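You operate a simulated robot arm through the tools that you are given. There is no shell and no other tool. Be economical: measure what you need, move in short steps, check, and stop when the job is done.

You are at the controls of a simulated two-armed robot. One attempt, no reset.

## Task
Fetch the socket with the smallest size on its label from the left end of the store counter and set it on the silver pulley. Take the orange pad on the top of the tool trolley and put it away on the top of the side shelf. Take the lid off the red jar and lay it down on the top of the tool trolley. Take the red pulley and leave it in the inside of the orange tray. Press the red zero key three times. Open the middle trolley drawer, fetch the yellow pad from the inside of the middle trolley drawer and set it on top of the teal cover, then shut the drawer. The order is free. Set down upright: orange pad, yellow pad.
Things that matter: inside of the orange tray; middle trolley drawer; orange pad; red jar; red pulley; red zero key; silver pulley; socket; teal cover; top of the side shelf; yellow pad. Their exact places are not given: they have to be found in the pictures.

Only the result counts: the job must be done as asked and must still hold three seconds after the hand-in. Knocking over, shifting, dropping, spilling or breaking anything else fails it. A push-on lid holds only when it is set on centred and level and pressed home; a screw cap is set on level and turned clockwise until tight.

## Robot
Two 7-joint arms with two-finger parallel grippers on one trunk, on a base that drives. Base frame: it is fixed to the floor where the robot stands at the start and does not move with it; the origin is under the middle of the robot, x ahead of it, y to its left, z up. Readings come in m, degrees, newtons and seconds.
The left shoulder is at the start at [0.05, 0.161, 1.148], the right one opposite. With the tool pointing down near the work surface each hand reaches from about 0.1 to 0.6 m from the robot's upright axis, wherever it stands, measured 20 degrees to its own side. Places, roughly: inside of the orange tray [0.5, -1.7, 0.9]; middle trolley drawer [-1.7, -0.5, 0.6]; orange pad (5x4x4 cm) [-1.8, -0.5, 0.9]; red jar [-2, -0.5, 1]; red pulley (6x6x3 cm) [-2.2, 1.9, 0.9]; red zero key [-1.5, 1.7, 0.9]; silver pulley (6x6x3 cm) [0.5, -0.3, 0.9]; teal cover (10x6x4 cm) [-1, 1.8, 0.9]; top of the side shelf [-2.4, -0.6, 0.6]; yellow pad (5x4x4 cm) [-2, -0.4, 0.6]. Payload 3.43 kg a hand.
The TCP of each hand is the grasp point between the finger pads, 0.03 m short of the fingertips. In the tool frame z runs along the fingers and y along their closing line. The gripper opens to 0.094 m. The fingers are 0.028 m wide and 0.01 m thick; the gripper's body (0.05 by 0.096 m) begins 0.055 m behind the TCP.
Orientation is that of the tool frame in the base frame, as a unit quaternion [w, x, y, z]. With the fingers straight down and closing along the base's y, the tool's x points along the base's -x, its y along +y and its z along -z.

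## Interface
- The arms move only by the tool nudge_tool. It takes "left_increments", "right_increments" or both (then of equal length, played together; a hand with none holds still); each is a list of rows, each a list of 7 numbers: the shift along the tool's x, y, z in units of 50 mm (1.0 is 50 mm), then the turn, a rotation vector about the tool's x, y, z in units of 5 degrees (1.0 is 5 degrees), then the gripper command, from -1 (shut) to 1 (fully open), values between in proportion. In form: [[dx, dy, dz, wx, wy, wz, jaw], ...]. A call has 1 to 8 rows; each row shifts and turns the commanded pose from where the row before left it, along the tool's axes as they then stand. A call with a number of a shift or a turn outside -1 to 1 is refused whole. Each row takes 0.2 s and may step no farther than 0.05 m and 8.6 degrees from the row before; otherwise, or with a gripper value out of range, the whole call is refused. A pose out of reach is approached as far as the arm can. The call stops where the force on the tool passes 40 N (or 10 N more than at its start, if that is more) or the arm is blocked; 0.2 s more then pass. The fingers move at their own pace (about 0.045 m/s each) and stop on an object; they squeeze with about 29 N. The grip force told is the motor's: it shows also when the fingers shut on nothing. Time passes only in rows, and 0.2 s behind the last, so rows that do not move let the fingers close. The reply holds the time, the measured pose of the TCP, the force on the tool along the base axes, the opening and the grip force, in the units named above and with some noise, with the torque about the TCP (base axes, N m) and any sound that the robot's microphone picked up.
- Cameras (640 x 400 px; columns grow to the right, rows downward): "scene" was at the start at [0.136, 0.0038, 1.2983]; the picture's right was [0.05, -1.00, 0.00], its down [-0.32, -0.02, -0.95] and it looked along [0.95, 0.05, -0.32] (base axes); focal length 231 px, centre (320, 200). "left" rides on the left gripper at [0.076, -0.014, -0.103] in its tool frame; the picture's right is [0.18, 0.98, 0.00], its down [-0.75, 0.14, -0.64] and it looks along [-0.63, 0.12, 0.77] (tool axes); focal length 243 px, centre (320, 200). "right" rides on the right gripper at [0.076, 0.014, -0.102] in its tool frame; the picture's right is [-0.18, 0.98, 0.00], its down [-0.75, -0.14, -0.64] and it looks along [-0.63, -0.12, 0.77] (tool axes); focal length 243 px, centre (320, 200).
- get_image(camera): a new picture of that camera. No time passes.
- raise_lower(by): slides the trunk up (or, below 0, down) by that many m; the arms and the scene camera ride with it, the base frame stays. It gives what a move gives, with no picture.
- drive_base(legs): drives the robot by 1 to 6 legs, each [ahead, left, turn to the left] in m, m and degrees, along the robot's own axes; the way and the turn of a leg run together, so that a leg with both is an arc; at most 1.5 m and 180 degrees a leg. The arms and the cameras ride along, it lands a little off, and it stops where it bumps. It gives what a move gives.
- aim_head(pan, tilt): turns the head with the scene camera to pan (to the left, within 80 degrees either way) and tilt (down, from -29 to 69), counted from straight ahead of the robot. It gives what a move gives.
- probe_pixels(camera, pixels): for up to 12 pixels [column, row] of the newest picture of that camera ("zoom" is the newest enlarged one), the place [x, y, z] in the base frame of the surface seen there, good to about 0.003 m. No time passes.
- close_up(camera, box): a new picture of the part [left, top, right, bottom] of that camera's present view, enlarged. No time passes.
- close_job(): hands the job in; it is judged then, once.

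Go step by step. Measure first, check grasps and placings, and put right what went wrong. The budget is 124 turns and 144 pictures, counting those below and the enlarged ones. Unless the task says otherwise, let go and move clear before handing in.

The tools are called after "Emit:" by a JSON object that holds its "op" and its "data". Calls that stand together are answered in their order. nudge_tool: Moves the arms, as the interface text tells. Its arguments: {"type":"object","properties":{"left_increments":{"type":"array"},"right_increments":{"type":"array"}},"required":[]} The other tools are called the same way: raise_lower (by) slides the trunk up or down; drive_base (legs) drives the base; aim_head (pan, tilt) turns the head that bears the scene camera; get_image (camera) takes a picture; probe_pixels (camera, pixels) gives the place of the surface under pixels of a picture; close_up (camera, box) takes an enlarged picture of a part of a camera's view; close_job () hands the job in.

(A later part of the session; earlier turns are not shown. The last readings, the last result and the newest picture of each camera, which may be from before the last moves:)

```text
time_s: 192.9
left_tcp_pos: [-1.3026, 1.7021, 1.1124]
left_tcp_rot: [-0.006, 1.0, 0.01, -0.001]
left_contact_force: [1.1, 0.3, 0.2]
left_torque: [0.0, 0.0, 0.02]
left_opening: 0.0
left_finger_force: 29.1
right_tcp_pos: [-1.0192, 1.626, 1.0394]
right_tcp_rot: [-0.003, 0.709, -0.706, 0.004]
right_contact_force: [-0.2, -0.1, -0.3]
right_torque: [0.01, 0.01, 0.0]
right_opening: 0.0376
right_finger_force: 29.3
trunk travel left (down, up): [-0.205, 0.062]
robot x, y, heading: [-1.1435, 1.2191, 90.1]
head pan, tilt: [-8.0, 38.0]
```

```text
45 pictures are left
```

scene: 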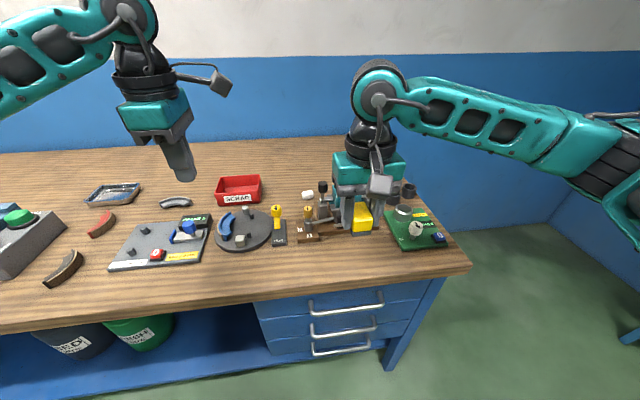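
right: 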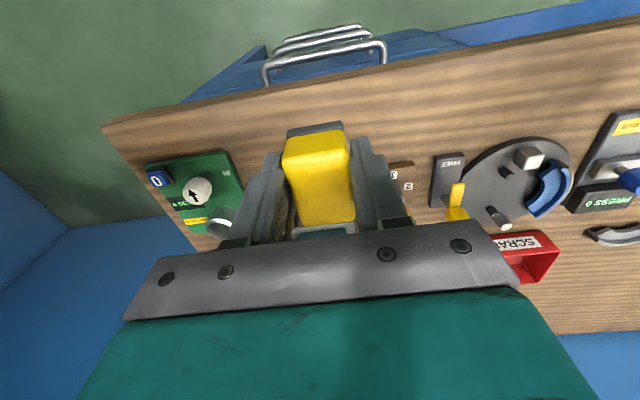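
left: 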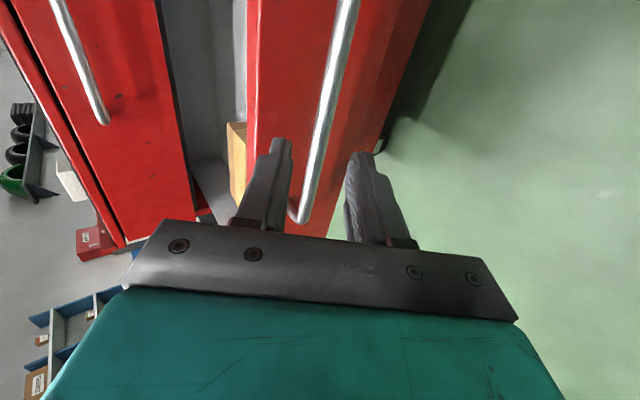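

The hand hides the cover. Raising it 0.13 m to see the cover and posts.

Emit:
{"op": "nudge_tool", "data": {"right_increments": [[0.5, 0, -0.6, 0, 0, 0, -1], [0.5, 0, -0.6, 0, 0, 0, -1], [0.5, 0, -0.6, 0, 0, 0, -1], [0.4, 0, -0.6, 0, 0, 0, -1]]}}

Emit:
{"op": "get_image", "data": {"camera": "scene"}}

Emit:
{"op": "close_up", "data": {"camera": "scene", "box": [290, 170, 410, 250]}}

```text
time_s: 193.9
left_tcp_pos: [-1.3023, 1.7015, 1.1128]
left_tcp_rot: [-0.005, 1.0, 0.01, -0.001]
left_contact_force: [-0.6, 0.4, 0.3]
left_torque: [0.02, 0.0, 0.03]
left_opening: 0.0002
left_finger_force: 28.9
right_tcp_pos: [-1.0183, 1.5316, 1.1608]
right_tcp_rot: [-0.003, 0.709, -0.705, 0.002]
right_contact_force: [0.6, -0.4, -1.2]
right_torque: [0.03, 0.01, 0.04]
right_opening: 0.0377
right_finger_force: 29.2
trunk travel left (down, up): [-0.205, 0.062]
robot x, y, heading: [-1.139, 1.2179, 90.0]
head pan, tilt: [-8.0, 38.0]
```

```text
44 pictures are left
```

scene: 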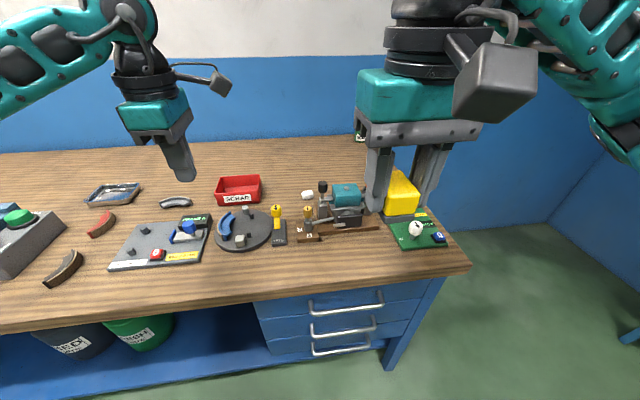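

```text
5.00 times, centred on (350, 210) of scene
```

zoom: 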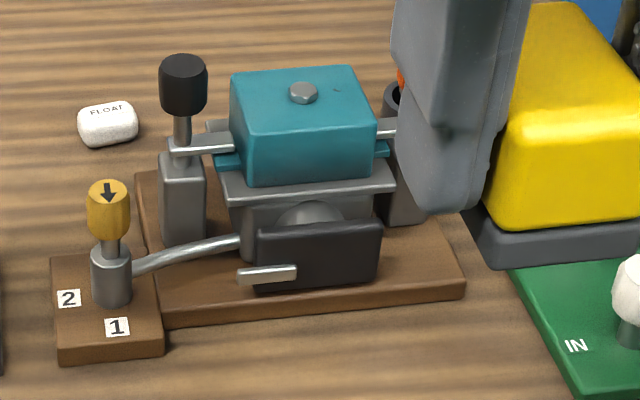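

The cover top is flat with a small screw head at its centre (zoom (302,92)); knob posts stand at each side. Measuring them all.

Emit:
{"op": "probe_pixels", "data": {"camera": "zoom", "pixels": [[238, 75], [360, 72], [255, 120], [365, 118], [302, 88], [270, 90], [340, 90], [183, 62], [183, 90], [300, 150], [250, 135], [110, 190]]}}

Emit:
{"op": "close_up", "data": {"camera": "scene", "box": [328, 175, 373, 215]}}

Emit:
{"op": "get_image", "data": {"camera": "right"}}

```text
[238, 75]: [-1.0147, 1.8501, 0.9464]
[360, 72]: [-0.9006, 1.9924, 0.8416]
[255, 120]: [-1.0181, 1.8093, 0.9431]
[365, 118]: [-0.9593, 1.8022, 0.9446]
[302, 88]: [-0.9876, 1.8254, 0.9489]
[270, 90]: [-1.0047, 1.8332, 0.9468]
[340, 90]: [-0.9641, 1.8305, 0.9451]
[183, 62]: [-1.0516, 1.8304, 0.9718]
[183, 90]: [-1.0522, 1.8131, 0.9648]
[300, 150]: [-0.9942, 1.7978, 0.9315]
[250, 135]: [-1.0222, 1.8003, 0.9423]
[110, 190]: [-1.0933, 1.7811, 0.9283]
```

```text
10.00 times, centred on (350, 195) of scene
```

zoom: 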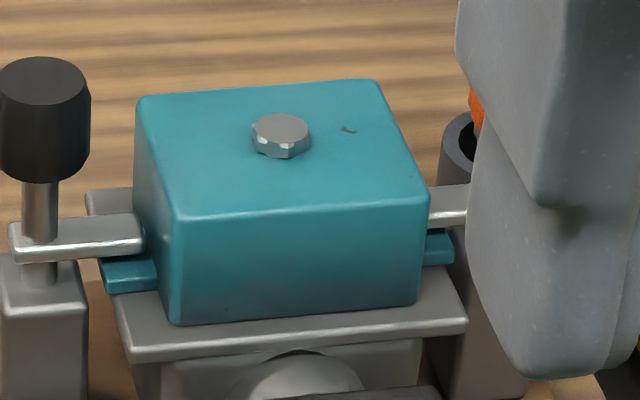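

```text
41 pictures are left
```

right: 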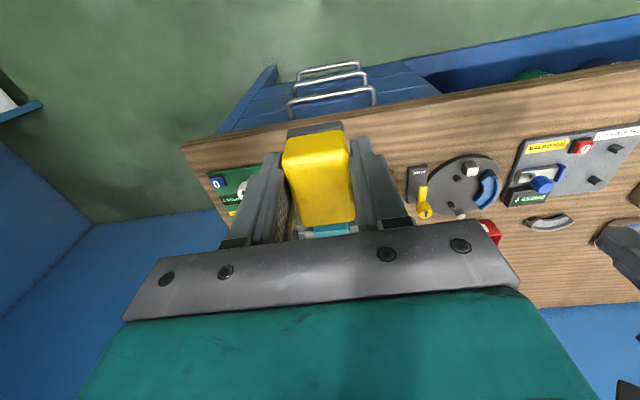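

The cover top spans x -1.020…-0.957, y 1.800…1.852 at z 0.946, screw at (-0.988,1.827). I need to be ~0.08 m nearer; checking the bench's front edge first, and the pad's place in the hand.

Emit:
{"op": "probe_pixels", "data": {"camera": "scene", "pixels": [[230, 308], [350, 305], [230, 350], [360, 375], [280, 330], [157, 252], [170, 228]]}}

Emit:
{"op": "probe_pixels", "data": {"camera": "right", "pixels": [[287, 165], [345, 160], [300, 218], [350, 215], [320, 190], [315, 145], [315, 128]]}}

```text
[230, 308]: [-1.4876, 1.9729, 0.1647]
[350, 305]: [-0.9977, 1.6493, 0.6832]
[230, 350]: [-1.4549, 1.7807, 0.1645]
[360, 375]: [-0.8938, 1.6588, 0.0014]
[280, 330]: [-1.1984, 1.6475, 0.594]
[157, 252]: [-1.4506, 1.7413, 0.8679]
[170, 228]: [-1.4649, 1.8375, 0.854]
```

```text
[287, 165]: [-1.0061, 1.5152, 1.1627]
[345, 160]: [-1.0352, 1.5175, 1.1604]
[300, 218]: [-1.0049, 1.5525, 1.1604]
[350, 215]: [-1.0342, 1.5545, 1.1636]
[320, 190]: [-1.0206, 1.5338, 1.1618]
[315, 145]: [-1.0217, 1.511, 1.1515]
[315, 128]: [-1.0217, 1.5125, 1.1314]
```

Bench front is at y≈1.6, so 0.08 m nearer is safe. Driving, then moving above the cover at z≈1.03.

Emit:
{"op": "drive_base", "data": {"legs": [[0.08, 0, 0]]}}

Emit:
{"op": "nudge_tool", "data": {"right_increments": [[-0.7, -0.1, 0, 0, 0, 0, -1], [-0.7, -0.1, 0, 0, 0, 0, -1], [-0.7, -0.1, 0, 0, 0, 0, -1], [-0.7, -0.1, 0, 0, 0, 0, -1], [-0.7, -0.1, 0, 0, 0, 0, -1], [-0.68, -0.1, 0, 0, 0, 0, -1], [0, 0, 0.7, 0, 0, 0, -1], [0, 0, 0.7, 0, 0, 0, -1]]}}

Emit:
{"op": "nudge_tool", "data": {"right_increments": [[0, 0, 0.6, 0, 0, 0, -1], [0, 0, 0.4, 0, 0, 0, -1]]}}

Emit:
{"op": "close_up", "data": {"camera": "scene", "box": [310, 140, 430, 240]}}

Emit:
{"op": "get_image", "data": {"camera": "right"}}

```text
time_s: 195.1
left_tcp_pos: [-1.3017, 1.7706, 1.112]
left_tcp_rot: [-0.005, 1.0, 0.009, -0.001]
left_contact_force: [0.7, 0.0, -0.2]
left_torque: [0.04, -0.01, -0.01]
left_opening: 0.0001
left_finger_force: 28.7
right_tcp_pos: [-1.0192, 1.5992, 1.1602]
right_tcp_rot: [-0.003, 0.708, -0.706, 0.003]
right_contact_force: [-0.1, 0.1, -0.4]
right_torque: [0.03, 0.01, 0.01]
right_opening: 0.0375
right_finger_force: 29.1
trunk travel left (down, up): [-0.205, 0.062]
robot x, y, heading: [-1.1413, 1.2889, 90.1]
head pan, tilt: [-8.0, 38.0]
stopped in leg 1: the robot was blocked; the commanded pose is now the measured one
```

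```text
time_s: 196.9
left_tcp_pos: [-1.3027, 1.7716, 1.1125]
left_tcp_rot: [-0.006, 1.0, 0.01, -0.001]
left_contact_force: [-0.4, -0.5, -0.2]
left_torque: [-0.04, 0.02, 0.0]
left_opening: 0.0001
left_finger_force: 29.3
right_tcp_pos: [-0.9888, 1.8096, 1.0886]
right_tcp_rot: [-0.002, 0.708, -0.706, 0.003]
right_contact_force: [0.0, 0.8, -0.9]
right_torque: [0.01, -0.01, 0.01]
right_opening: 0.0373
right_finger_force: 28.9
trunk travel left (down, up): [-0.205, 0.062]
robot x, y, heading: [-1.1397, 1.2879, 89.8]
head pan, tilt: [-8.0, 38.0]
```

```text
time_s: 197.5
left_tcp_pos: [-1.3025, 1.771, 1.1109]
left_tcp_rot: [-0.004, 1.0, 0.009, -0.002]
left_contact_force: [-0.3, -0.8, -0.1]
left_torque: [-0.01, 0.01, 0.0]
left_opening: 0.0
left_finger_force: 29.3
right_tcp_pos: [-0.989, 1.8095, 1.0394]
right_tcp_rot: [-0.002, 0.708, -0.706, 0.003]
right_contact_force: [0.1, 0.1, -1.6]
right_torque: [-0.03, -0.02, -0.02]
right_opening: 0.0377
right_finger_force: 28.8
trunk travel left (down, up): [-0.205, 0.062]
robot x, y, heading: [-1.1422, 1.2889, 89.9]
head pan, tilt: [-8.0, 38.0]
```

```text
4.00 times, centred on (370, 190) of scene
```

zoom: 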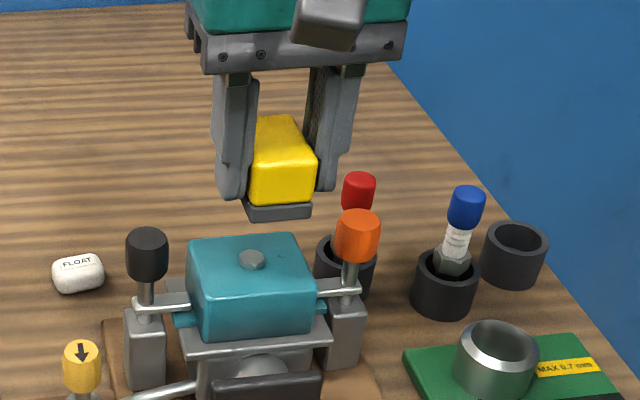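

```text
39 pictures are left
```

right: 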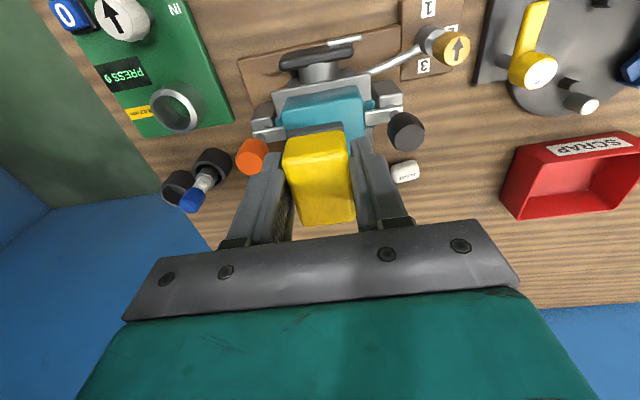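

A light bump at the bench, but nothing moved. Re-measuring the cover and pad in these views.

Emit:
{"op": "probe_pixels", "data": {"camera": "zoom", "pixels": [[251, 255], [198, 245], [298, 240], [205, 285], [308, 282], [147, 235], [358, 218], [280, 180], [278, 213], [250, 275]]}}

Emit:
{"op": "probe_pixels", "data": {"camera": "right", "pixels": [[290, 100], [358, 93], [285, 122], [362, 115], [315, 140], [320, 180], [290, 165], [347, 160], [325, 215]]}}

```text
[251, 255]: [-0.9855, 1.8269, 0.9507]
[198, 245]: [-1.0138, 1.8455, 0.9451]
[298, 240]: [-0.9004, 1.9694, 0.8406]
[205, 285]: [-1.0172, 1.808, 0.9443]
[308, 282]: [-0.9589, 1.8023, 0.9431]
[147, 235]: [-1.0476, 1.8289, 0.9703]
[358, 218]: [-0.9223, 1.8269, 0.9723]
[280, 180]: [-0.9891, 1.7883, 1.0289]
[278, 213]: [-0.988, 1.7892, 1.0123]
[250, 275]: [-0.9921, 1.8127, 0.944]
```

```text
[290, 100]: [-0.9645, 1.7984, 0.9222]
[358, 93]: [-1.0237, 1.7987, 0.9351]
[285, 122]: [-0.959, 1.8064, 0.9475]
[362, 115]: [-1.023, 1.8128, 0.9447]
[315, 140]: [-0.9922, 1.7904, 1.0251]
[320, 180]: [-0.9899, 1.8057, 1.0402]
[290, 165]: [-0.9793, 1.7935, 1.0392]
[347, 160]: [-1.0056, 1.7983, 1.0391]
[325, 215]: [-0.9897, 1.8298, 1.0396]
```

Need +14.5 mm in y and +2 mm in x to centre on the screw. Correcting and lowering to just above.

Emit:
{"op": "nudge_tool", "data": {"right_increments": [[-0.29, -0.04, 0, 0, 0, 0, -1], [0, 0, 0.4, 0, 0, 0, -1], [0, 0, 0.4, 0, 0, 0, -1], [0, 0, 0.12, 0, 0, 0, -1]]}}

Emit:
{"op": "close_up", "data": {"camera": "scene", "box": [310, 160, 410, 240]}}

Emit:
{"op": "probe_pixels", "data": {"camera": "zoom", "pixels": [[280, 190], [250, 250], [250, 265]]}}

```text
time_s: 198.5
left_tcp_pos: [-1.3013, 1.7713, 1.1121]
left_tcp_rot: [-0.005, 1.0, 0.01, -0.002]
left_contact_force: [0.2, -0.2, 0.7]
left_torque: [-0.04, -0.01, 0.01]
left_opening: 0.0001
left_finger_force: 28.9
right_tcp_pos: [-0.9866, 1.823, 0.9927]
right_tcp_rot: [-0.003, 0.709, -0.706, 0.004]
right_contact_force: [-0.5, 0.5, -0.7]
right_torque: [0.01, 0.01, -0.03]
right_opening: 0.0376
right_finger_force: 29.0
trunk travel left (down, up): [-0.205, 0.062]
robot x, y, heading: [-1.1422, 1.2853, 89.8]
head pan, tilt: [-8.0, 38.0]
```

```text
5.00 times, centred on (360, 200) of scene
```

zoom: 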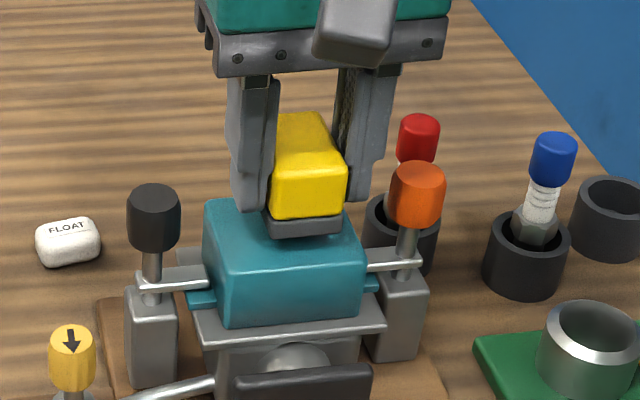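

```text
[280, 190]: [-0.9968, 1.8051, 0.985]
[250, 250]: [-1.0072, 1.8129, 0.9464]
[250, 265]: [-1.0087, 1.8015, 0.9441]
```

I want to verify left-right centring: probing the black foot and the cover's top edges.

Emit:
{"op": "probe_pixels", "data": {"camera": "zoom", "pixels": [[270, 228], [338, 226], [300, 230], [216, 230], [355, 226], [228, 262], [352, 252], [209, 210], [362, 240]]}}

```text
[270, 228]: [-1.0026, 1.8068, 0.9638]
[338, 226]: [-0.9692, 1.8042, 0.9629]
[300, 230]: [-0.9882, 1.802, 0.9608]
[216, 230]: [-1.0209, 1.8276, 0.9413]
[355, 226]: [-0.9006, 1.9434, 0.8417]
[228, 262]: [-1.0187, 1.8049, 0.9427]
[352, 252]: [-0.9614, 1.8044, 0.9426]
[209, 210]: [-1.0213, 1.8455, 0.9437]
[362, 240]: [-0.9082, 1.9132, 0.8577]
```

Foot centre (-0.986,1.827) matches the screw. Lowering to contact.

Emit:
{"op": "nudge_tool", "data": {"right_increments": [[0, 0, 0.05, 0, 0, 0, -1], [0, 0, 0.04, 0, 0, 0, -1]]}}

Emit:
{"op": "nudge_tool", "data": {"right_increments": [[0, 0, 0.03, 0, 0, 0, -1], [0, 0, 0.03, 0, 0, 0, -1]]}}

Emit:
{"op": "close_up", "data": {"camera": "scene", "box": [310, 160, 410, 240]}}

```text
time_s: 199.1
left_tcp_pos: [-1.3027, 1.7721, 1.1125]
left_tcp_rot: [-0.004, 1.0, 0.01, -0.003]
left_contact_force: [0.2, -0.2, -0.5]
left_torque: [0.02, -0.02, -0.03]
left_opening: 0.0002
left_finger_force: 29.0
right_tcp_pos: [-0.9856, 1.8244, 0.9905]
right_tcp_rot: [-0.004, 0.708, -0.706, 0.003]
right_contact_force: [-0.6, 0.3, -0.2]
right_torque: [0.01, -0.02, -0.02]
right_opening: 0.0377
right_finger_force: 29.0
trunk travel left (down, up): [-0.205, 0.062]
robot x, y, heading: [-1.1412, 1.285, 90.0]
head pan, tilt: [-8.0, 38.0]
```

```text
time_s: 199.7
left_tcp_pos: [-1.3016, 1.7721, 1.1122]
left_tcp_rot: [-0.005, 1.0, 0.009, -0.003]
left_contact_force: [-0.5, 0.3, 0.5]
left_torque: [0.03, -0.01, 0.02]
left_opening: 0.0
left_finger_force: 29.1
right_tcp_pos: [-0.986, 1.8242, 0.9867]
right_tcp_rot: [-0.003, 0.708, -0.706, 0.003]
right_contact_force: [0.0, 0.8, 1.1]
right_torque: [0.02, 0.01, 0.03]
right_opening: 0.0373
right_finger_force: 29.1
trunk travel left (down, up): [-0.205, 0.062]
robot x, y, heading: [-1.1396, 1.2888, 89.8]
head pan, tilt: [-8.0, 38.0]
```

```text
5.00 times, centred on (360, 200) of scene
```

zoom: 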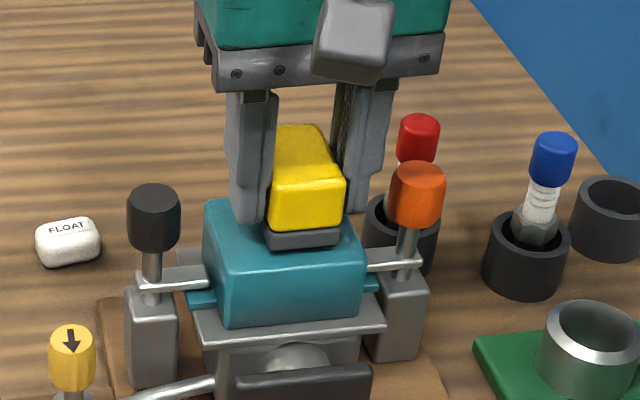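

Bottom is about at screw height; one more 2 mm step to see whether it's bearing.

Emit:
{"op": "nudge_tool", "data": {"right_increments": [[0, 0, 0.03, 0, 0, 0, -1], [0, 0, 0.02, 0, 0, 0, -1]]}}

```text
time_s: 200.3
left_tcp_pos: [-1.3006, 1.7712, 1.1127]
left_tcp_rot: [-0.004, 1.0, 0.01, -0.002]
left_contact_force: [1.0, 0.9, -0.4]
left_torque: [0.02, -0.04, -0.01]
left_opening: 0.0001
left_finger_force: 29.2
right_tcp_pos: [-0.9861, 1.8246, 0.9833]
right_tcp_rot: [-0.003, 0.709, -0.705, 0.004]
right_contact_force: [-0.9, 0.4, -0.7]
right_torque: [0.0, 0.0, 0.01]
right_opening: 0.0377
right_finger_force: 29.3
trunk travel left (down, up): [-0.205, 0.062]
robot x, y, heading: [-1.1451, 1.2872, 89.8]
head pan, tilt: [-8.0, 38.0]
```

No contact yet, so the screw seems not to bear. Two more small steps.

Emit:
{"op": "nudge_tool", "data": {"right_increments": [[0, 0, 0.03, 0, 0, 0, -1]]}}

Emit:
{"op": "nudge_tool", "data": {"right_increments": [[0, 0, 0.03, 0, 0, 0, -1]]}}

```text
time_s: 200.7
left_tcp_pos: [-1.3026, 1.7706, 1.1118]
left_tcp_rot: [-0.004, 1.0, 0.009, -0.002]
left_contact_force: [-0.3, -0.1, 0.5]
left_torque: [0.01, -0.02, -0.03]
left_opening: 0.0
left_finger_force: 29.1
right_tcp_pos: [-0.9863, 1.8245, 0.982]
right_tcp_rot: [-0.002, 0.708, -0.706, 0.003]
right_contact_force: [-0.7, -0.4, -0.2]
right_torque: [0.04, 0.01, -0.01]
right_opening: 0.0376
right_finger_force: 28.9
trunk travel left (down, up): [-0.205, 0.062]
robot x, y, heading: [-1.1447, 1.2863, 89.9]
head pan, tilt: [-8.0, 38.0]
```

```text
time_s: 201.1
left_tcp_pos: [-1.3007, 1.7719, 1.1114]
left_tcp_rot: [-0.004, 1.0, 0.01, -0.002]
left_contact_force: [-0.4, -0.3, 0.4]
left_torque: [-0.02, 0.0, 0.01]
left_opening: 0.0001
left_finger_force: 29.3
right_tcp_pos: [-0.9865, 1.8246, 0.9825]
right_tcp_rot: [-0.002, 0.709, -0.705, 0.002]
right_contact_force: [0.4, -1.1, 3.8]
right_torque: [0.05, 0.02, 0.03]
right_opening: 0.0377
right_finger_force: 29.6
trunk travel left (down, up): [-0.205, 0.062]
robot x, y, heading: [-1.1373, 1.2834, 89.9]
head pan, tilt: [-8.0, 38.0]
```

Contact (3.8 N) at cover-top height: it rests flat. Releasing with a small opening and rising.

Emit:
{"op": "nudge_tool", "data": {"right_increments": [[0, 0, 0, 0, 0, 0, 0.1], [0, 0, 0, 0, 0, 0, 0.1], [0, 0, -0.4, 0, 0, 0, 0.1], [0, 0, -0.8, 0, 0, 0, 0.1], [0, 0, -1, 0, 0, 0, 0.1], [0, 0, -1, 0, 0, 0, 0.1], [0.5, 0, -0.5, 0, 0, 0, 0]]}}

Emit:
{"op": "close_up", "data": {"camera": "scene", "box": [310, 160, 410, 240]}}

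Emit:
{"op": "close_up", "data": {"camera": "scene", "box": [90, 190, 250, 290]}}

```text
time_s: 202.7
left_tcp_pos: [-1.3023, 1.7724, 1.1116]
left_tcp_rot: [-0.004, 1.0, 0.01, -0.003]
left_contact_force: [-0.4, -0.3, 0.6]
left_torque: [0.0, -0.03, -0.02]
left_opening: 0.0001
left_finger_force: 28.8
right_tcp_pos: [-0.9866, 1.7977, 1.166]
right_tcp_rot: [-0.003, 0.709, -0.706, 0.004]
right_contact_force: [-1.4, -0.2, 0.4]
right_torque: [0.04, 0.0, -0.02]
right_opening: 0.0472
right_finger_force: 0.0
trunk travel left (down, up): [-0.205, 0.062]
robot x, y, heading: [-1.1423, 1.2877, 90.1]
head pan, tilt: [-8.0, 38.0]
```

```text
5.00 times, centred on (360, 200) of scene
```

zoom: 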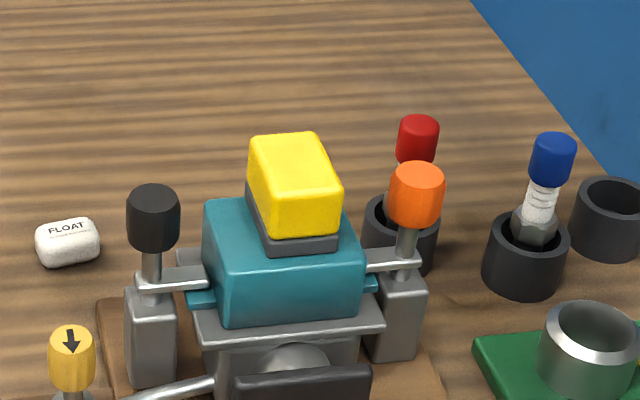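

```text
4.00 times, centred on (170, 240) of scene
```

zoom: 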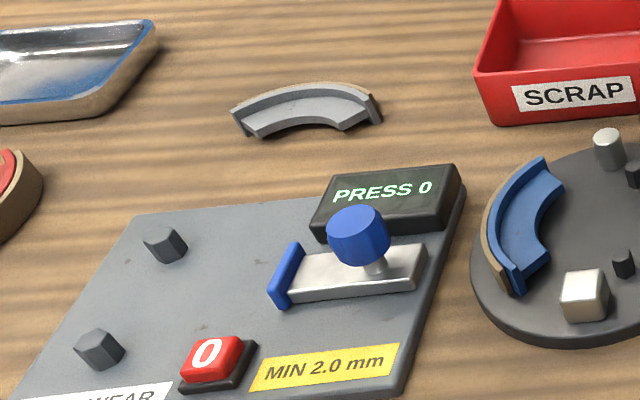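

The yellow pad stands level on the cover. The red "0" key is at zoom (212,352); measuring it and its neighbours.

Emit:
{"op": "probe_pixels", "data": {"camera": "zoom", "pixels": [[212, 352], [190, 360], [235, 350], [205, 375], [218, 342], [355, 230], [330, 290], [300, 365], [100, 345], [250, 380]]}}

Emit:
{"op": "nudge_tool", "data": {"left_increments": [[-0.75, 0.15, 0, 0, 0, 0, -1], [-0.75, 0.15, 0, 0, 0, 0, -1], [-0.75, 0.15, 0, 0, 0, 0, -1], [-0.7, 0.15, 0, 0, 0, 0, -1]]}}

Emit:
{"op": "get_image", "data": {"camera": "left"}}

```text
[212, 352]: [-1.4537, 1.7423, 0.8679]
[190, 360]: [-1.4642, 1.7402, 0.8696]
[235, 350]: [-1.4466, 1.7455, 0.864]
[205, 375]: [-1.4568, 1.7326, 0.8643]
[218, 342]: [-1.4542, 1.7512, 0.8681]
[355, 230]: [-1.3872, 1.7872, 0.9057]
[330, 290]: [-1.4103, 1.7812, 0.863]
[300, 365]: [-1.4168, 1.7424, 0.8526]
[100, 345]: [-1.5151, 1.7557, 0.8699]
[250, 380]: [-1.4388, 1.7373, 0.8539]
```

```text
time_s: 203.7
left_tcp_pos: [-1.4503, 1.7389, 1.1115]
left_tcp_rot: [-0.005, 1.0, 0.011, -0.002]
left_contact_force: [-0.7, -0.4, -0.3]
left_torque: [0.01, 0.02, 0.02]
left_opening: 0.0001
left_finger_force: 29.1
right_tcp_pos: [-0.989, 1.7982, 1.1652]
right_tcp_rot: [-0.003, 0.708, -0.706, 0.004]
right_contact_force: [-0.3, -0.1, 0.5]
right_torque: [0.0, -0.01, 0.01]
right_opening: 0.0471
right_finger_force: 0.1
trunk travel left (down, up): [-0.205, 0.062]
robot x, y, heading: [-1.1436, 1.2857, 89.8]
head pan, tilt: [-8.0, 38.0]
```

```text
34 pictures are left
```

left: 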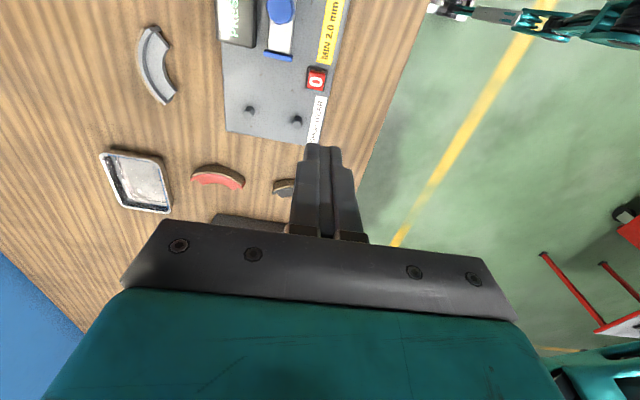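

Key centre (-1.4555,1.742), top 0.868. Centring and lowering the closed fingertips to just above it.

Emit:
{"op": "nudge_tool", "data": {"left_increments": [[-0.1, -0.06, 0.6, 0, 0, 0, -1], [0, 0, 0.9, 0, 0, 0, -1], [0, 0, 0.9, 0, 0, 0, -1], [0, 0, 0.9, 0, 0, 0, -1], [0, 0, 0.68, 0, 0, 0, -1]]}}

Emit:
{"op": "close_up", "data": {"camera": "scene", "box": [90, 170, 250, 290]}}

Emit:
{"op": "close_up", "data": {"camera": "left", "box": [220, 60, 420, 220]}}

```text
time_s: 204.9
left_tcp_pos: [-1.4552, 1.7433, 0.9127]
left_tcp_rot: [-0.004, 1.0, 0.009, -0.002]
left_contact_force: [-0.3, -0.6, 0.7]
left_torque: [0.02, -0.01, -0.01]
left_opening: 0.0002
left_finger_force: 28.9
right_tcp_pos: [-0.9871, 1.7989, 1.166]
right_tcp_rot: [-0.003, 0.708, -0.706, 0.004]
right_contact_force: [0.6, 0.1, -0.6]
right_torque: [0.0, -0.02, 0.0]
right_opening: 0.0471
right_finger_force: 0.0
trunk travel left (down, up): [-0.205, 0.062]
robot x, y, heading: [-1.1398, 1.2863, 90.3]
head pan, tilt: [-8.0, 38.0]
```

```text
3.33 times, centred on (170, 230) of scene
```

zoom: 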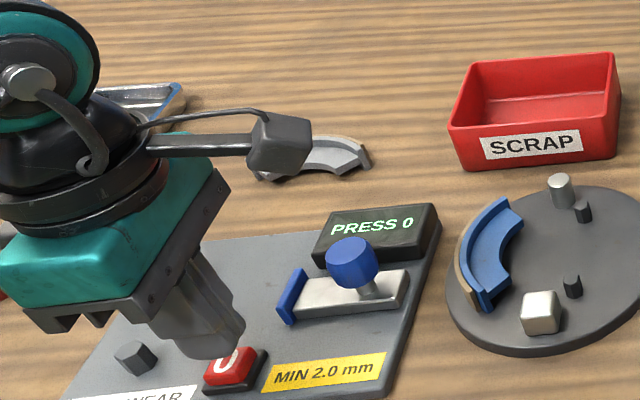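

```text
2.50 times, centred on (320, 140) of left
```

zoom: 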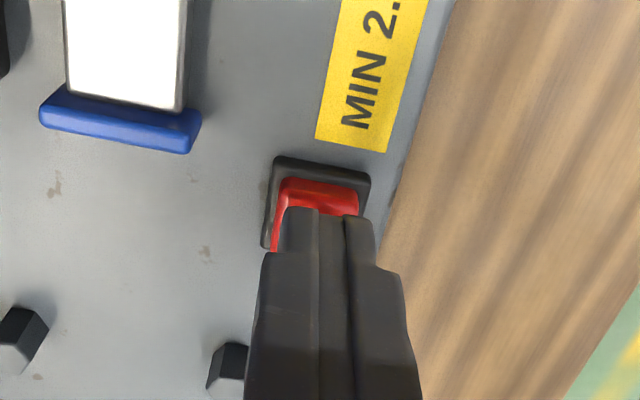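

Fingertips are over the key. First press in small steps, watching force and sound.

Emit:
{"op": "nudge_tool", "data": {"left_increments": [[0, 0, 0.25, 0, 0, 0, -1], [0, 0, 0.05, 0, 0, 0, -1], [0, 0, 0.05, 0, 0, 0, -1], [0, 0, 0.05, 0, 0, 0, -1]]}}

Emit:
{"op": "close_up", "data": {"camera": "scene", "box": [90, 170, 250, 290]}}

```text
time_s: 205.9
left_tcp_pos: [-1.4546, 1.743, 0.894]
left_tcp_rot: [-0.006, 1.0, 0.009, -0.003]
left_contact_force: [-1.4, -1.6, 4.4]
left_torque: [-0.07, 0.01, -0.03]
left_opening: 0.0002
left_finger_force: 29.0
right_tcp_pos: [-0.9875, 1.7988, 1.1667]
right_tcp_rot: [-0.003, 0.708, -0.706, 0.004]
right_contact_force: [-1.0, -0.9, 0.2]
right_torque: [0.01, 0.01, -0.02]
right_opening: 0.047
right_finger_force: 0.1
trunk travel left (down, up): [-0.205, 0.062]
robot x, y, heading: [-1.1348, 1.2877, 90.2]
head pan, tilt: [-8.0, 38.0]
heard: click
```

```text
3.33 times, centred on (170, 230) of scene
```

zoom: 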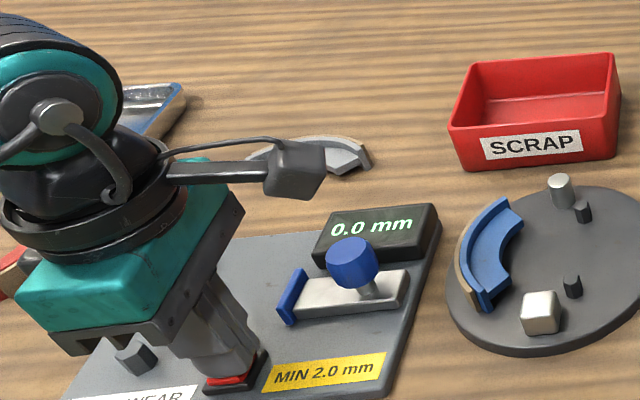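

Press one: a click and the display shows "0.0 mm". Releasing fully, then second press.

Emit:
{"op": "nudge_tool", "data": {"left_increments": [[0, 0, -0.15, 0, 0, 0, -1], [0, 0, -0.2, 0, 0, 0, -1], [0, 0, 0, 0, 0, 0, -1]]}}

Emit:
{"op": "nudge_tool", "data": {"left_increments": [[0, 0, 0.2, 0, 0, 0, -1], [0, 0, 0.05, 0, 0, 0, -1], [0, 0, 0.05, 0, 0, 0, -1], [0, 0, 0.05, 0, 0, 0, -1]]}}

Emit:
{"op": "nudge_tool", "data": {"left_increments": [[0, 0, -0.15, 0, 0, 0, -1], [0, 0, -0.2, 0, 0, 0, -1], [0, 0, 0, 0, 0, 0, -1]]}}

```text
time_s: 206.7
left_tcp_pos: [-1.4538, 1.7429, 0.9106]
left_tcp_rot: [-0.005, 1.0, 0.01, -0.002]
left_contact_force: [0.9, 0.3, -0.1]
left_torque: [0.02, 0.01, -0.02]
left_opening: 0.0
left_finger_force: 28.9
right_tcp_pos: [-0.9864, 1.7984, 1.1647]
right_tcp_rot: [-0.002, 0.707, -0.707, 0.004]
right_contact_force: [-0.4, 0.3, 0.4]
right_torque: [-0.03, 0.02, 0.02]
right_opening: 0.047
right_finger_force: 0.1
trunk travel left (down, up): [-0.205, 0.062]
robot x, y, heading: [-1.1412, 1.2873, 90.0]
head pan, tilt: [-8.0, 38.0]
```

```text
time_s: 207.7
left_tcp_pos: [-1.4554, 1.7431, 0.8937]
left_tcp_rot: [-0.005, 1.0, 0.01, -0.001]
left_contact_force: [-0.2, 0.5, 4.3]
left_torque: [-0.03, -0.05, -0.01]
left_opening: 0.0001
left_finger_force: 29.1
right_tcp_pos: [-0.9863, 1.7983, 1.1654]
right_tcp_rot: [-0.002, 0.708, -0.706, 0.003]
right_contact_force: [0.1, 0.0, -0.2]
right_torque: [-0.02, 0.0, -0.02]
right_opening: 0.0471
right_finger_force: 0.2
trunk travel left (down, up): [-0.205, 0.062]
robot x, y, heading: [-1.1414, 1.2839, 90.1]
head pan, tilt: [-8.0, 38.0]
heard: click
```

```text
time_s: 208.5
left_tcp_pos: [-1.4546, 1.7434, 0.9096]
left_tcp_rot: [-0.005, 1.0, 0.009, -0.002]
left_contact_force: [-0.6, 0.5, 0.6]
left_torque: [0.0, 0.0, 0.02]
left_opening: 0.0
left_finger_force: 29.5
right_tcp_pos: [-0.9878, 1.7971, 1.1653]
right_tcp_rot: [-0.003, 0.708, -0.706, 0.003]
right_contact_force: [0.0, -1.3, -0.5]
right_torque: [0.01, 0.03, 0.0]
right_opening: 0.0469
right_finger_force: 0.0
trunk travel left (down, up): [-0.205, 0.062]
robot x, y, heading: [-1.1419, 1.2895, 90.0]
head pan, tilt: [-8.0, 38.0]
```

Two clicks. Third press, then withdraw high.

Emit:
{"op": "nudge_tool", "data": {"left_increments": [[0, 0, 0.2, 0, 0, 0, -1], [0, 0, 0.05, 0, 0, 0, -1], [0, 0, 0.05, 0, 0, 0, -1], [0, 0, 0.05, 0, 0, 0, -1]]}}

Emit:
{"op": "nudge_tool", "data": {"left_increments": [[0, 0, -0.5, 0, 0, 0, -1], [0, 0, -0.8, 0, 0, 0, -1], [0, 0, -1, 0, 0, 0, -1], [0, 0, -1, 0, 0, 0, -1], [0, 0, -1, 0, 0, 0, -1]]}}

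Emit:
{"op": "drive_base", "data": {"legs": [[-0.35, 0, 0], [0, 0.9, 0]]}}

Emit:
{"op": "aim_head", "data": {"pan": 0, "tilt": 32}}

Emit:
{"op": "get_image", "data": {"camera": "scene"}}

```text
time_s: 209.5
left_tcp_pos: [-1.4547, 1.7437, 0.8937]
left_tcp_rot: [-0.005, 1.0, 0.01, -0.002]
left_contact_force: [0.3, 0.4, 4.7]
left_torque: [0.01, -0.01, -0.02]
left_opening: 0.0
left_finger_force: 28.7
right_tcp_pos: [-0.987, 1.7993, 1.1667]
right_tcp_rot: [-0.002, 0.708, -0.706, 0.004]
right_contact_force: [-0.3, 0.3, 0.4]
right_torque: [0.01, 0.0, 0.01]
right_opening: 0.0469
right_finger_force: 0.1
trunk travel left (down, up): [-0.205, 0.062]
robot x, y, heading: [-1.1452, 1.2843, 89.9]
head pan, tilt: [-8.0, 38.0]
heard: click
```

```text
time_s: 210.7
left_tcp_pos: [-1.4529, 1.7413, 1.1096]
left_tcp_rot: [-0.005, 1.0, 0.01, -0.002]
left_contact_force: [0.1, -1.2, 0.1]
left_torque: [0.06, 0.0, 0.01]
left_opening: 0.0
left_finger_force: 28.9
right_tcp_pos: [-0.9868, 1.7981, 1.1661]
right_tcp_rot: [-0.002, 0.708, -0.706, 0.003]
right_contact_force: [0.3, 0.0, -0.3]
right_torque: [0.0, -0.03, -0.03]
right_opening: 0.0469
right_finger_force: 0.0
trunk travel left (down, up): [-0.205, 0.062]
robot x, y, heading: [-1.1432, 1.2847, 89.7]
head pan, tilt: [-8.0, 38.0]
```

```text
time_s: 217.3
left_tcp_pos: [-2.3489, 1.3967, 1.1078]
left_tcp_rot: [-0.004, 1.0, 0.007, -0.001]
left_contact_force: [-0.8, -0.3, 0.8]
left_torque: [0.02, 0.0, 0.0]
left_opening: 0.0001
left_finger_force: 29.4
right_tcp_pos: [-1.8822, 1.451, 1.1654]
right_tcp_rot: [0.003, -0.707, 0.707, -0.003]
right_contact_force: [0.0, -0.8, -0.2]
right_torque: [0.02, 0.0, 0.02]
right_opening: 0.0472
right_finger_force: 0.0
trunk travel left (down, up): [-0.205, 0.062]
robot x, y, heading: [-2.0388, 0.9406, 89.4]
head pan, tilt: [-8.0, 38.0]
```

```text
time_s: 218.0
left_tcp_pos: [-2.3491, 1.397, 1.1085]
left_tcp_rot: [-0.005, 1.0, 0.008, -0.003]
left_contact_force: [-0.1, -0.5, -0.2]
left_torque: [-0.01, 0.03, 0.0]
left_opening: 0.0
left_finger_force: 29.2
right_tcp_pos: [-1.8833, 1.4501, 1.1652]
right_tcp_rot: [-0.003, 0.707, -0.707, 0.004]
right_contact_force: [-0.9, 0.3, 0.1]
right_torque: [0.02, -0.04, 0.01]
right_opening: 0.0469
right_finger_force: 0.0
trunk travel left (down, up): [-0.205, 0.062]
robot x, y, heading: [-2.0369, 0.943, 89.7]
head pan, tilt: [0.0, 32.0]
```

```text
30 pictures are left
```

scene: 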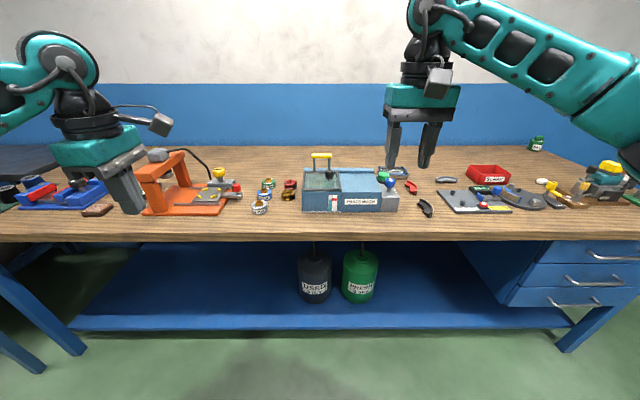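

Three clicks done. Several pulleys stand at (258–292,183–210); enlarging to find the red one.

Emit:
{"op": "close_up", "data": {"camera": "scene", "box": [240, 170, 304, 220]}}

Emit:
{"op": "probe_pixels", "data": {"camera": "scene", "pixels": [[290, 184], [290, 188], [288, 195], [268, 184], [267, 194], [260, 207], [310, 200], [352, 205], [230, 195]]}}

```text
8.00 times, centred on (272, 195) of scene
```

zoom: 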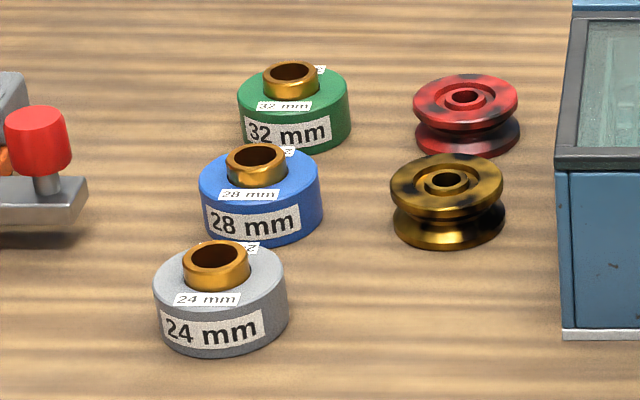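

```text
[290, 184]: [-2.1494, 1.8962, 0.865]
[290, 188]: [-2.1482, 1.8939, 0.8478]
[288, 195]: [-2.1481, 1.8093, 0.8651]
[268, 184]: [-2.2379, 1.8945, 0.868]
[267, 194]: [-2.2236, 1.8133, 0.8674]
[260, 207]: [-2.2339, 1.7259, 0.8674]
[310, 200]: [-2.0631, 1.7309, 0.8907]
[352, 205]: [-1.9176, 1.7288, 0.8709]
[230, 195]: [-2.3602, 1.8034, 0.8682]
```

The red pulley is at about (-2.145,1.91), z 0.841–0.866; the left hand (closing along y) suits it. I'll shift that hand inward, then drive up to the bench.

Emit:
{"op": "nudge_tool", "data": {"left_increments": [[1, 0, 0, 0, 0, 0, 0.5], [1, 0, 0, 0, 0, 0, 0.5], [0.9, 0, 0, 0, 0, 0, 0.5]]}}

Emit:
{"op": "drive_base", "data": {"legs": [[0.33, -0.05, 0.3]]}}

Emit:
{"op": "aim_head", "data": {"pan": 12, "tilt": 38}}

Emit:
{"op": "get_image", "data": {"camera": "scene"}}

```text
time_s: 218.8
left_tcp_pos: [-2.2027, 1.3996, 1.1079]
left_tcp_rot: [-0.005, 1.0, 0.01, -0.001]
left_contact_force: [-0.8, 0.0, -0.2]
left_torque: [0.0, 0.05, 0.02]
left_opening: 0.0686
left_finger_force: 0.1
right_tcp_pos: [-1.8811, 1.4497, 1.1647]
right_tcp_rot: [-0.002, 0.707, -0.707, 0.003]
right_contact_force: [0.3, 0.5, -1.0]
right_torque: [0.03, 0.0, -0.05]
right_opening: 0.0471
right_finger_force: 0.2
trunk travel left (down, up): [-0.205, 0.062]
robot x, y, heading: [-2.0422, 0.9427, 89.7]
head pan, tilt: [0.0, 32.0]
```

```text
time_s: 221.0
left_tcp_pos: [-2.1548, 1.7332, 1.1074]
left_tcp_rot: [-0.004, 1.0, 0.011, -0.002]
left_contact_force: [-0.6, -0.7, -0.4]
left_torque: [-0.05, 0.01, 0.03]
left_opening: 0.0704
left_finger_force: 0.1
right_tcp_pos: [-1.8338, 1.7867, 1.1652]
right_tcp_rot: [-0.002, 0.71, -0.704, 0.003]
right_contact_force: [0.0, 0.6, 1.0]
right_torque: [-0.02, -0.02, 0.0]
right_opening: 0.0468
right_finger_force: 0.0
trunk travel left (down, up): [-0.205, 0.062]
robot x, y, heading: [-1.9921, 1.2734, 90.3]
head pan, tilt: [0.0, 32.0]
```

```text
time_s: 221.8
left_tcp_pos: [-2.156, 1.7319, 1.1088]
left_tcp_rot: [-0.004, 1.0, 0.011, -0.002]
left_contact_force: [0.6, -0.2, 0.0]
left_torque: [-0.02, -0.02, 0.02]
left_opening: 0.0707
left_finger_force: 0.0
right_tcp_pos: [-1.8348, 1.7851, 1.1665]
right_tcp_rot: [-0.002, 0.71, -0.705, 0.004]
right_contact_force: [-0.1, 0.3, 0.1]
right_torque: [0.02, 0.0, -0.02]
right_opening: 0.0465
right_finger_force: 0.1
trunk travel left (down, up): [-0.205, 0.062]
robot x, y, heading: [-1.9843, 1.273, 90.3]
head pan, tilt: [12.0, 38.0]
```

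```text
28 pictures are left
```

scene: 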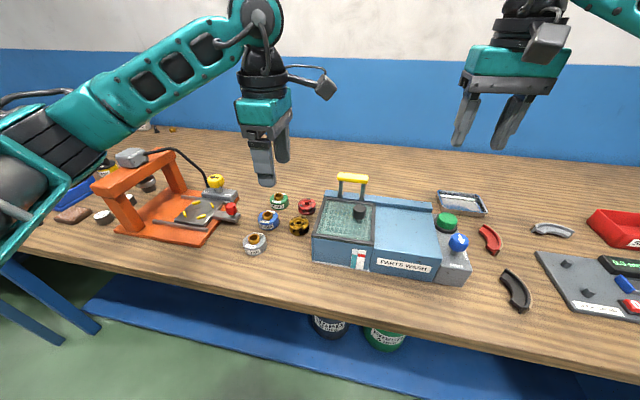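

Red pulley at (307,206). Enlarging to fix its centre and the box's corner.

Emit:
{"op": "close_up", "data": {"camera": "scene", "box": [260, 180, 350, 250]}}

Emit:
{"op": "probe_pixels", "data": {"camera": "scene", "pixels": [[299, 205], [315, 203], [307, 199], [307, 208], [307, 213], [291, 227], [300, 221], [322, 205], [315, 225], [280, 197], [289, 203], [340, 175]]}}

```text
5.71 times, centred on (305, 215) of scene
```

zoom: 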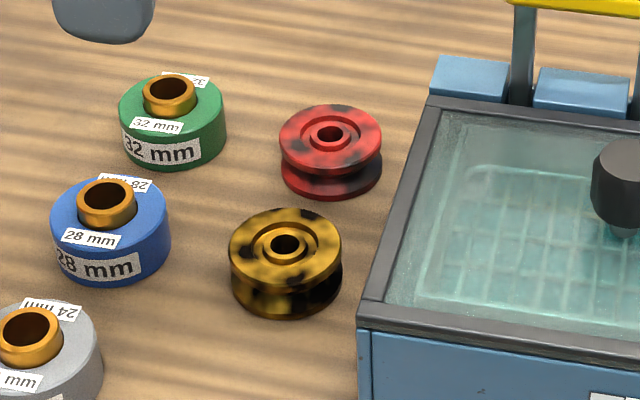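

```text
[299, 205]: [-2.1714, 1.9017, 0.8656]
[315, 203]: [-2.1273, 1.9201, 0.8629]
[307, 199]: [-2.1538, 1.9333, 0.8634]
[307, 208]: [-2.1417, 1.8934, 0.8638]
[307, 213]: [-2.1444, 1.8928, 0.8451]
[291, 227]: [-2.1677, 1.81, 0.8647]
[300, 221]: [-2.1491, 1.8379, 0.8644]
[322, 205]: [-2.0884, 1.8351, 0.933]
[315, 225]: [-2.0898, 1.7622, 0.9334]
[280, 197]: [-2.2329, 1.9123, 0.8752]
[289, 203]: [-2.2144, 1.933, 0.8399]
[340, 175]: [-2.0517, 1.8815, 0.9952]
```

The left camera arm points toward the parts-washer handle at (-2.05,1.88,0.995), so I'll roll the left hand 180° to put it on the open side before going in.

Emit:
{"op": "nudge_tool", "data": {"left_increments": [[0, 0, 0, 0, 0, 1, 0.5], [0, 0, 0, 0, 0, 1, 0.5], [0, 0, 0, 0, 0, 1, 0.5], [0, 0, 0, 0, 0, 1, 0.5], [0, 0, 0, 0, 0, 1, 0.5], [0, 0, 0, 0, 0, 1, 0.5], [0, 0, 0, 0, 0, 1, 0.5], [0, 0, 0, 0, 0, 1, 0.5]]}}

Emit:
{"op": "nudge_tool", "data": {"left_increments": [[0, 0, 0, 0, 0, 1, 0.5], [0, 0, 0, 0, 0, 1, 0.5], [0, 0, 0, 0, 0, 1, 0.5], [0, 0, 0, 0, 0, 1, 0.5], [0, 0, 0, 0, 0, 1, 0.5], [0, 0, 0, 0, 0, 1, 0.5], [0, 0, 0, 0, 0, 1, 0.5], [0, 0, 0, 0, 0, 1, 0.5]]}}

Emit:
{"op": "nudge_tool", "data": {"left_increments": [[0, 0, 0, 0, 0, 1, 0.5], [0, 0, 0, 0, 0, 1, 0.5], [0, 0, 0, 0, 0, 1, 0.5], [0, 0, 0, 0, 0, 1, 0.5], [0, 0, 0, 0, 0, 1, 0.5], [0, 0, 0, 0, 0, 1, 0.5], [0, 0, 0, 0, 0, 1, 0.5], [0, 0, 0, 0, 0, 1, 0.5]]}}

Emit:
{"op": "nudge_tool", "data": {"left_increments": [[0, 0, 0, 0, 0, 1, 0.5], [0, 0, 0, 0, 0, 1, 0.5], [0, 0, 0, 0, 0, 1, 0.5], [0, 0, 0, 0, 0, 1, 0.5], [0, 0, 0, 0, 0, 1, 0.5], [0, 0, 0, 0, 0, 1, 0.5], [0, 0, 0, 0, 0, 1, 0.5], [0, 0, 0, 0, 0, 1, 0.5]]}}

Emit:
{"op": "nudge_tool", "data": {"left_increments": [[0, 0, 0, 0, 0, 1, 0.5], [0, 0, 0, 0, 0, 1, 0.5], [0, 0, 0, 0, 0, 1, 0.5], [0, 0, 0, 0, 0, 1, 0.5]]}}

Emit:
{"op": "nudge_tool", "data": {"left_increments": [[0, 0.7, 0, 0, 0, 0, 0.5], [-0.1, 0.7, 0, 0, 0, 0, 0.5], [0, 0.7, 0.5, 0, 0, 0, 0.5], [0, 0.7, 0.7, 0, 0, 0, 0.5], [0, 0.7, 0.7, 0, 0, 0, 0.5]]}}

```text
time_s: 223.6
left_tcp_pos: [-2.1553, 1.732, 1.1077]
left_tcp_rot: [-0.004, 0.943, -0.332, -0.003]
left_contact_force: [-0.3, 0.3, 0.2]
left_torque: [0.01, 0.01, 0.01]
left_opening: 0.0704
left_finger_force: 0.2
right_tcp_pos: [-1.8336, 1.7853, 1.1655]
right_tcp_rot: [-0.002, 0.709, -0.705, 0.004]
right_contact_force: [0.0, 0.0, 1.2]
right_torque: [-0.04, 0.01, -0.02]
right_opening: 0.0472
right_finger_force: 0.0
trunk travel left (down, up): [-0.205, 0.062]
robot x, y, heading: [-1.9864, 1.2722, 89.7]
head pan, tilt: [12.0, 38.0]
```

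```text
time_s: 225.3
left_tcp_pos: [-2.1558, 1.7329, 1.1083]
left_tcp_rot: [-0.003, 0.773, -0.634, -0.004]
left_contact_force: [0.9, 0.0, 0.3]
left_torque: [-0.01, -0.02, -0.01]
left_opening: 0.0704
left_finger_force: 0.1
right_tcp_pos: [-1.8326, 1.7855, 1.1656]
right_tcp_rot: [-0.003, 0.709, -0.705, 0.004]
right_contact_force: [-0.9, -0.4, -0.4]
right_torque: [0.01, 0.02, 0.0]
right_opening: 0.0469
right_finger_force: 0.1
trunk travel left (down, up): [-0.205, 0.062]
robot x, y, heading: [-1.9874, 1.2733, 90.1]
head pan, tilt: [12.0, 38.0]
```

```text
time_s: 227.2
left_tcp_pos: [-2.1552, 1.7319, 1.1069]
left_tcp_rot: [0.002, -0.509, 0.861, 0.005]
left_contact_force: [0.4, -0.4, -1.1]
left_torque: [-0.02, -0.02, 0.0]
left_opening: 0.0705
left_finger_force: 0.1
right_tcp_pos: [-1.8345, 1.7853, 1.1645]
right_tcp_rot: [-0.002, 0.71, -0.705, 0.004]
right_contact_force: [0.3, 0.3, 1.0]
right_torque: [-0.03, -0.03, -0.01]
right_opening: 0.047
right_finger_force: 0.1
trunk travel left (down, up): [-0.205, 0.062]
robot x, y, heading: [-1.9899, 1.28, 90.1]
head pan, tilt: [12.0, 38.0]
```

```text
time_s: 228.9
left_tcp_pos: [-2.1398, 1.7272, 1.106]
left_tcp_rot: [0.003, -0.299, 0.954, 0.003]
left_contact_force: [0.6, 0.4, 0.0]
left_torque: [0.01, -0.01, 0.04]
left_opening: 0.0705
left_finger_force: 0.1
left hand out of reach, approached as far as the arm can: row 5, 6, 7, 8
right_tcp_pos: [-1.8349, 1.7861, 1.1659]
right_tcp_rot: [-0.002, 0.709, -0.705, 0.004]
right_contact_force: [-0.6, -0.1, 1.0]
right_torque: [0.02, -0.05, 0.0]
right_opening: 0.0471
right_finger_force: 0.0
trunk travel left (down, up): [-0.205, 0.062]
robot x, y, heading: [-1.9839, 1.2737, 89.7]
head pan, tilt: [12.0, 38.0]
```

```text
time_s: 229.9
left_tcp_pos: [-2.14, 1.7266, 1.1067]
left_tcp_rot: [0.004, -0.299, 0.954, 0.003]
left_contact_force: [0.5, 0.0, -0.3]
left_torque: [-0.03, 0.02, 0.02]
left_opening: 0.0704
left_finger_force: 0.1
left hand out of reach, approached as far as the arm can: row 1, 2, 3, 4
right_tcp_pos: [-1.8338, 1.7876, 1.1658]
right_tcp_rot: [-0.002, 0.71, -0.704, 0.004]
right_contact_force: [1.9, 0.1, -1.0]
right_torque: [-0.03, -0.02, -0.01]
right_opening: 0.047
right_finger_force: 0.1
trunk travel left (down, up): [-0.205, 0.062]
robot x, y, heading: [-1.9868, 1.2746, 90.1]
head pan, tilt: [12.0, 38.0]
```

```text
time_s: 231.2
left_tcp_pos: [-2.1392, 1.7274, 1.1066]
left_tcp_rot: [0.004, -0.3, 0.954, 0.003]
left_contact_force: [0.1, -0.6, 0.2]
left_torque: [0.0, 0.0, -0.02]
left_opening: 0.0707
left_finger_force: 0.0
left hand out of reach, approached as far as the arm can: row 1, 2, 3, 4, 5
right_tcp_pos: [-1.8349, 1.7845, 1.1666]
right_tcp_rot: [-0.003, 0.709, -0.705, 0.004]
right_contact_force: [0.6, -0.7, -0.2]
right_torque: [0.02, 0.02, -0.02]
right_opening: 0.0466
right_finger_force: 0.0
trunk travel left (down, up): [-0.205, 0.062]
robot x, y, heading: [-1.9889, 1.2744, 90.3]
head pan, tilt: [12.0, 38.0]
```

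The roll hit a joint limit at tool-x ≈215° (camera side is already clear of the handle). I'll back the roll off ~15° and work from there with a diagonal grip, which clears all neighbours.

Emit:
{"op": "nudge_tool", "data": {"left_increments": [[0, 0, 0, 0, 0, -1, 0.5], [0, 0, 0, 0, 0, -1, 0.5], [0, 0, 0, 0, 0, -1, 0.5]]}}

```text
time_s: 231.9
left_tcp_pos: [-2.1396, 1.7264, 1.1073]
left_tcp_rot: [0.004, -0.422, 0.907, 0.002]
left_contact_force: [-0.9, 0.1, -0.3]
left_torque: [0.0, -0.01, -0.04]
left_opening: 0.0705
left_finger_force: 0.1
right_tcp_pos: [-1.8342, 1.7861, 1.1658]
right_tcp_rot: [-0.001, 0.71, -0.705, 0.003]
right_contact_force: [-0.3, 0.0, 0.2]
right_torque: [0.02, -0.01, -0.03]
right_opening: 0.0471
right_finger_force: 0.1
trunk travel left (down, up): [-0.205, 0.062]
robot x, y, heading: [-1.9853, 1.2756, 90.1]
head pan, tilt: [12.0, 38.0]
```

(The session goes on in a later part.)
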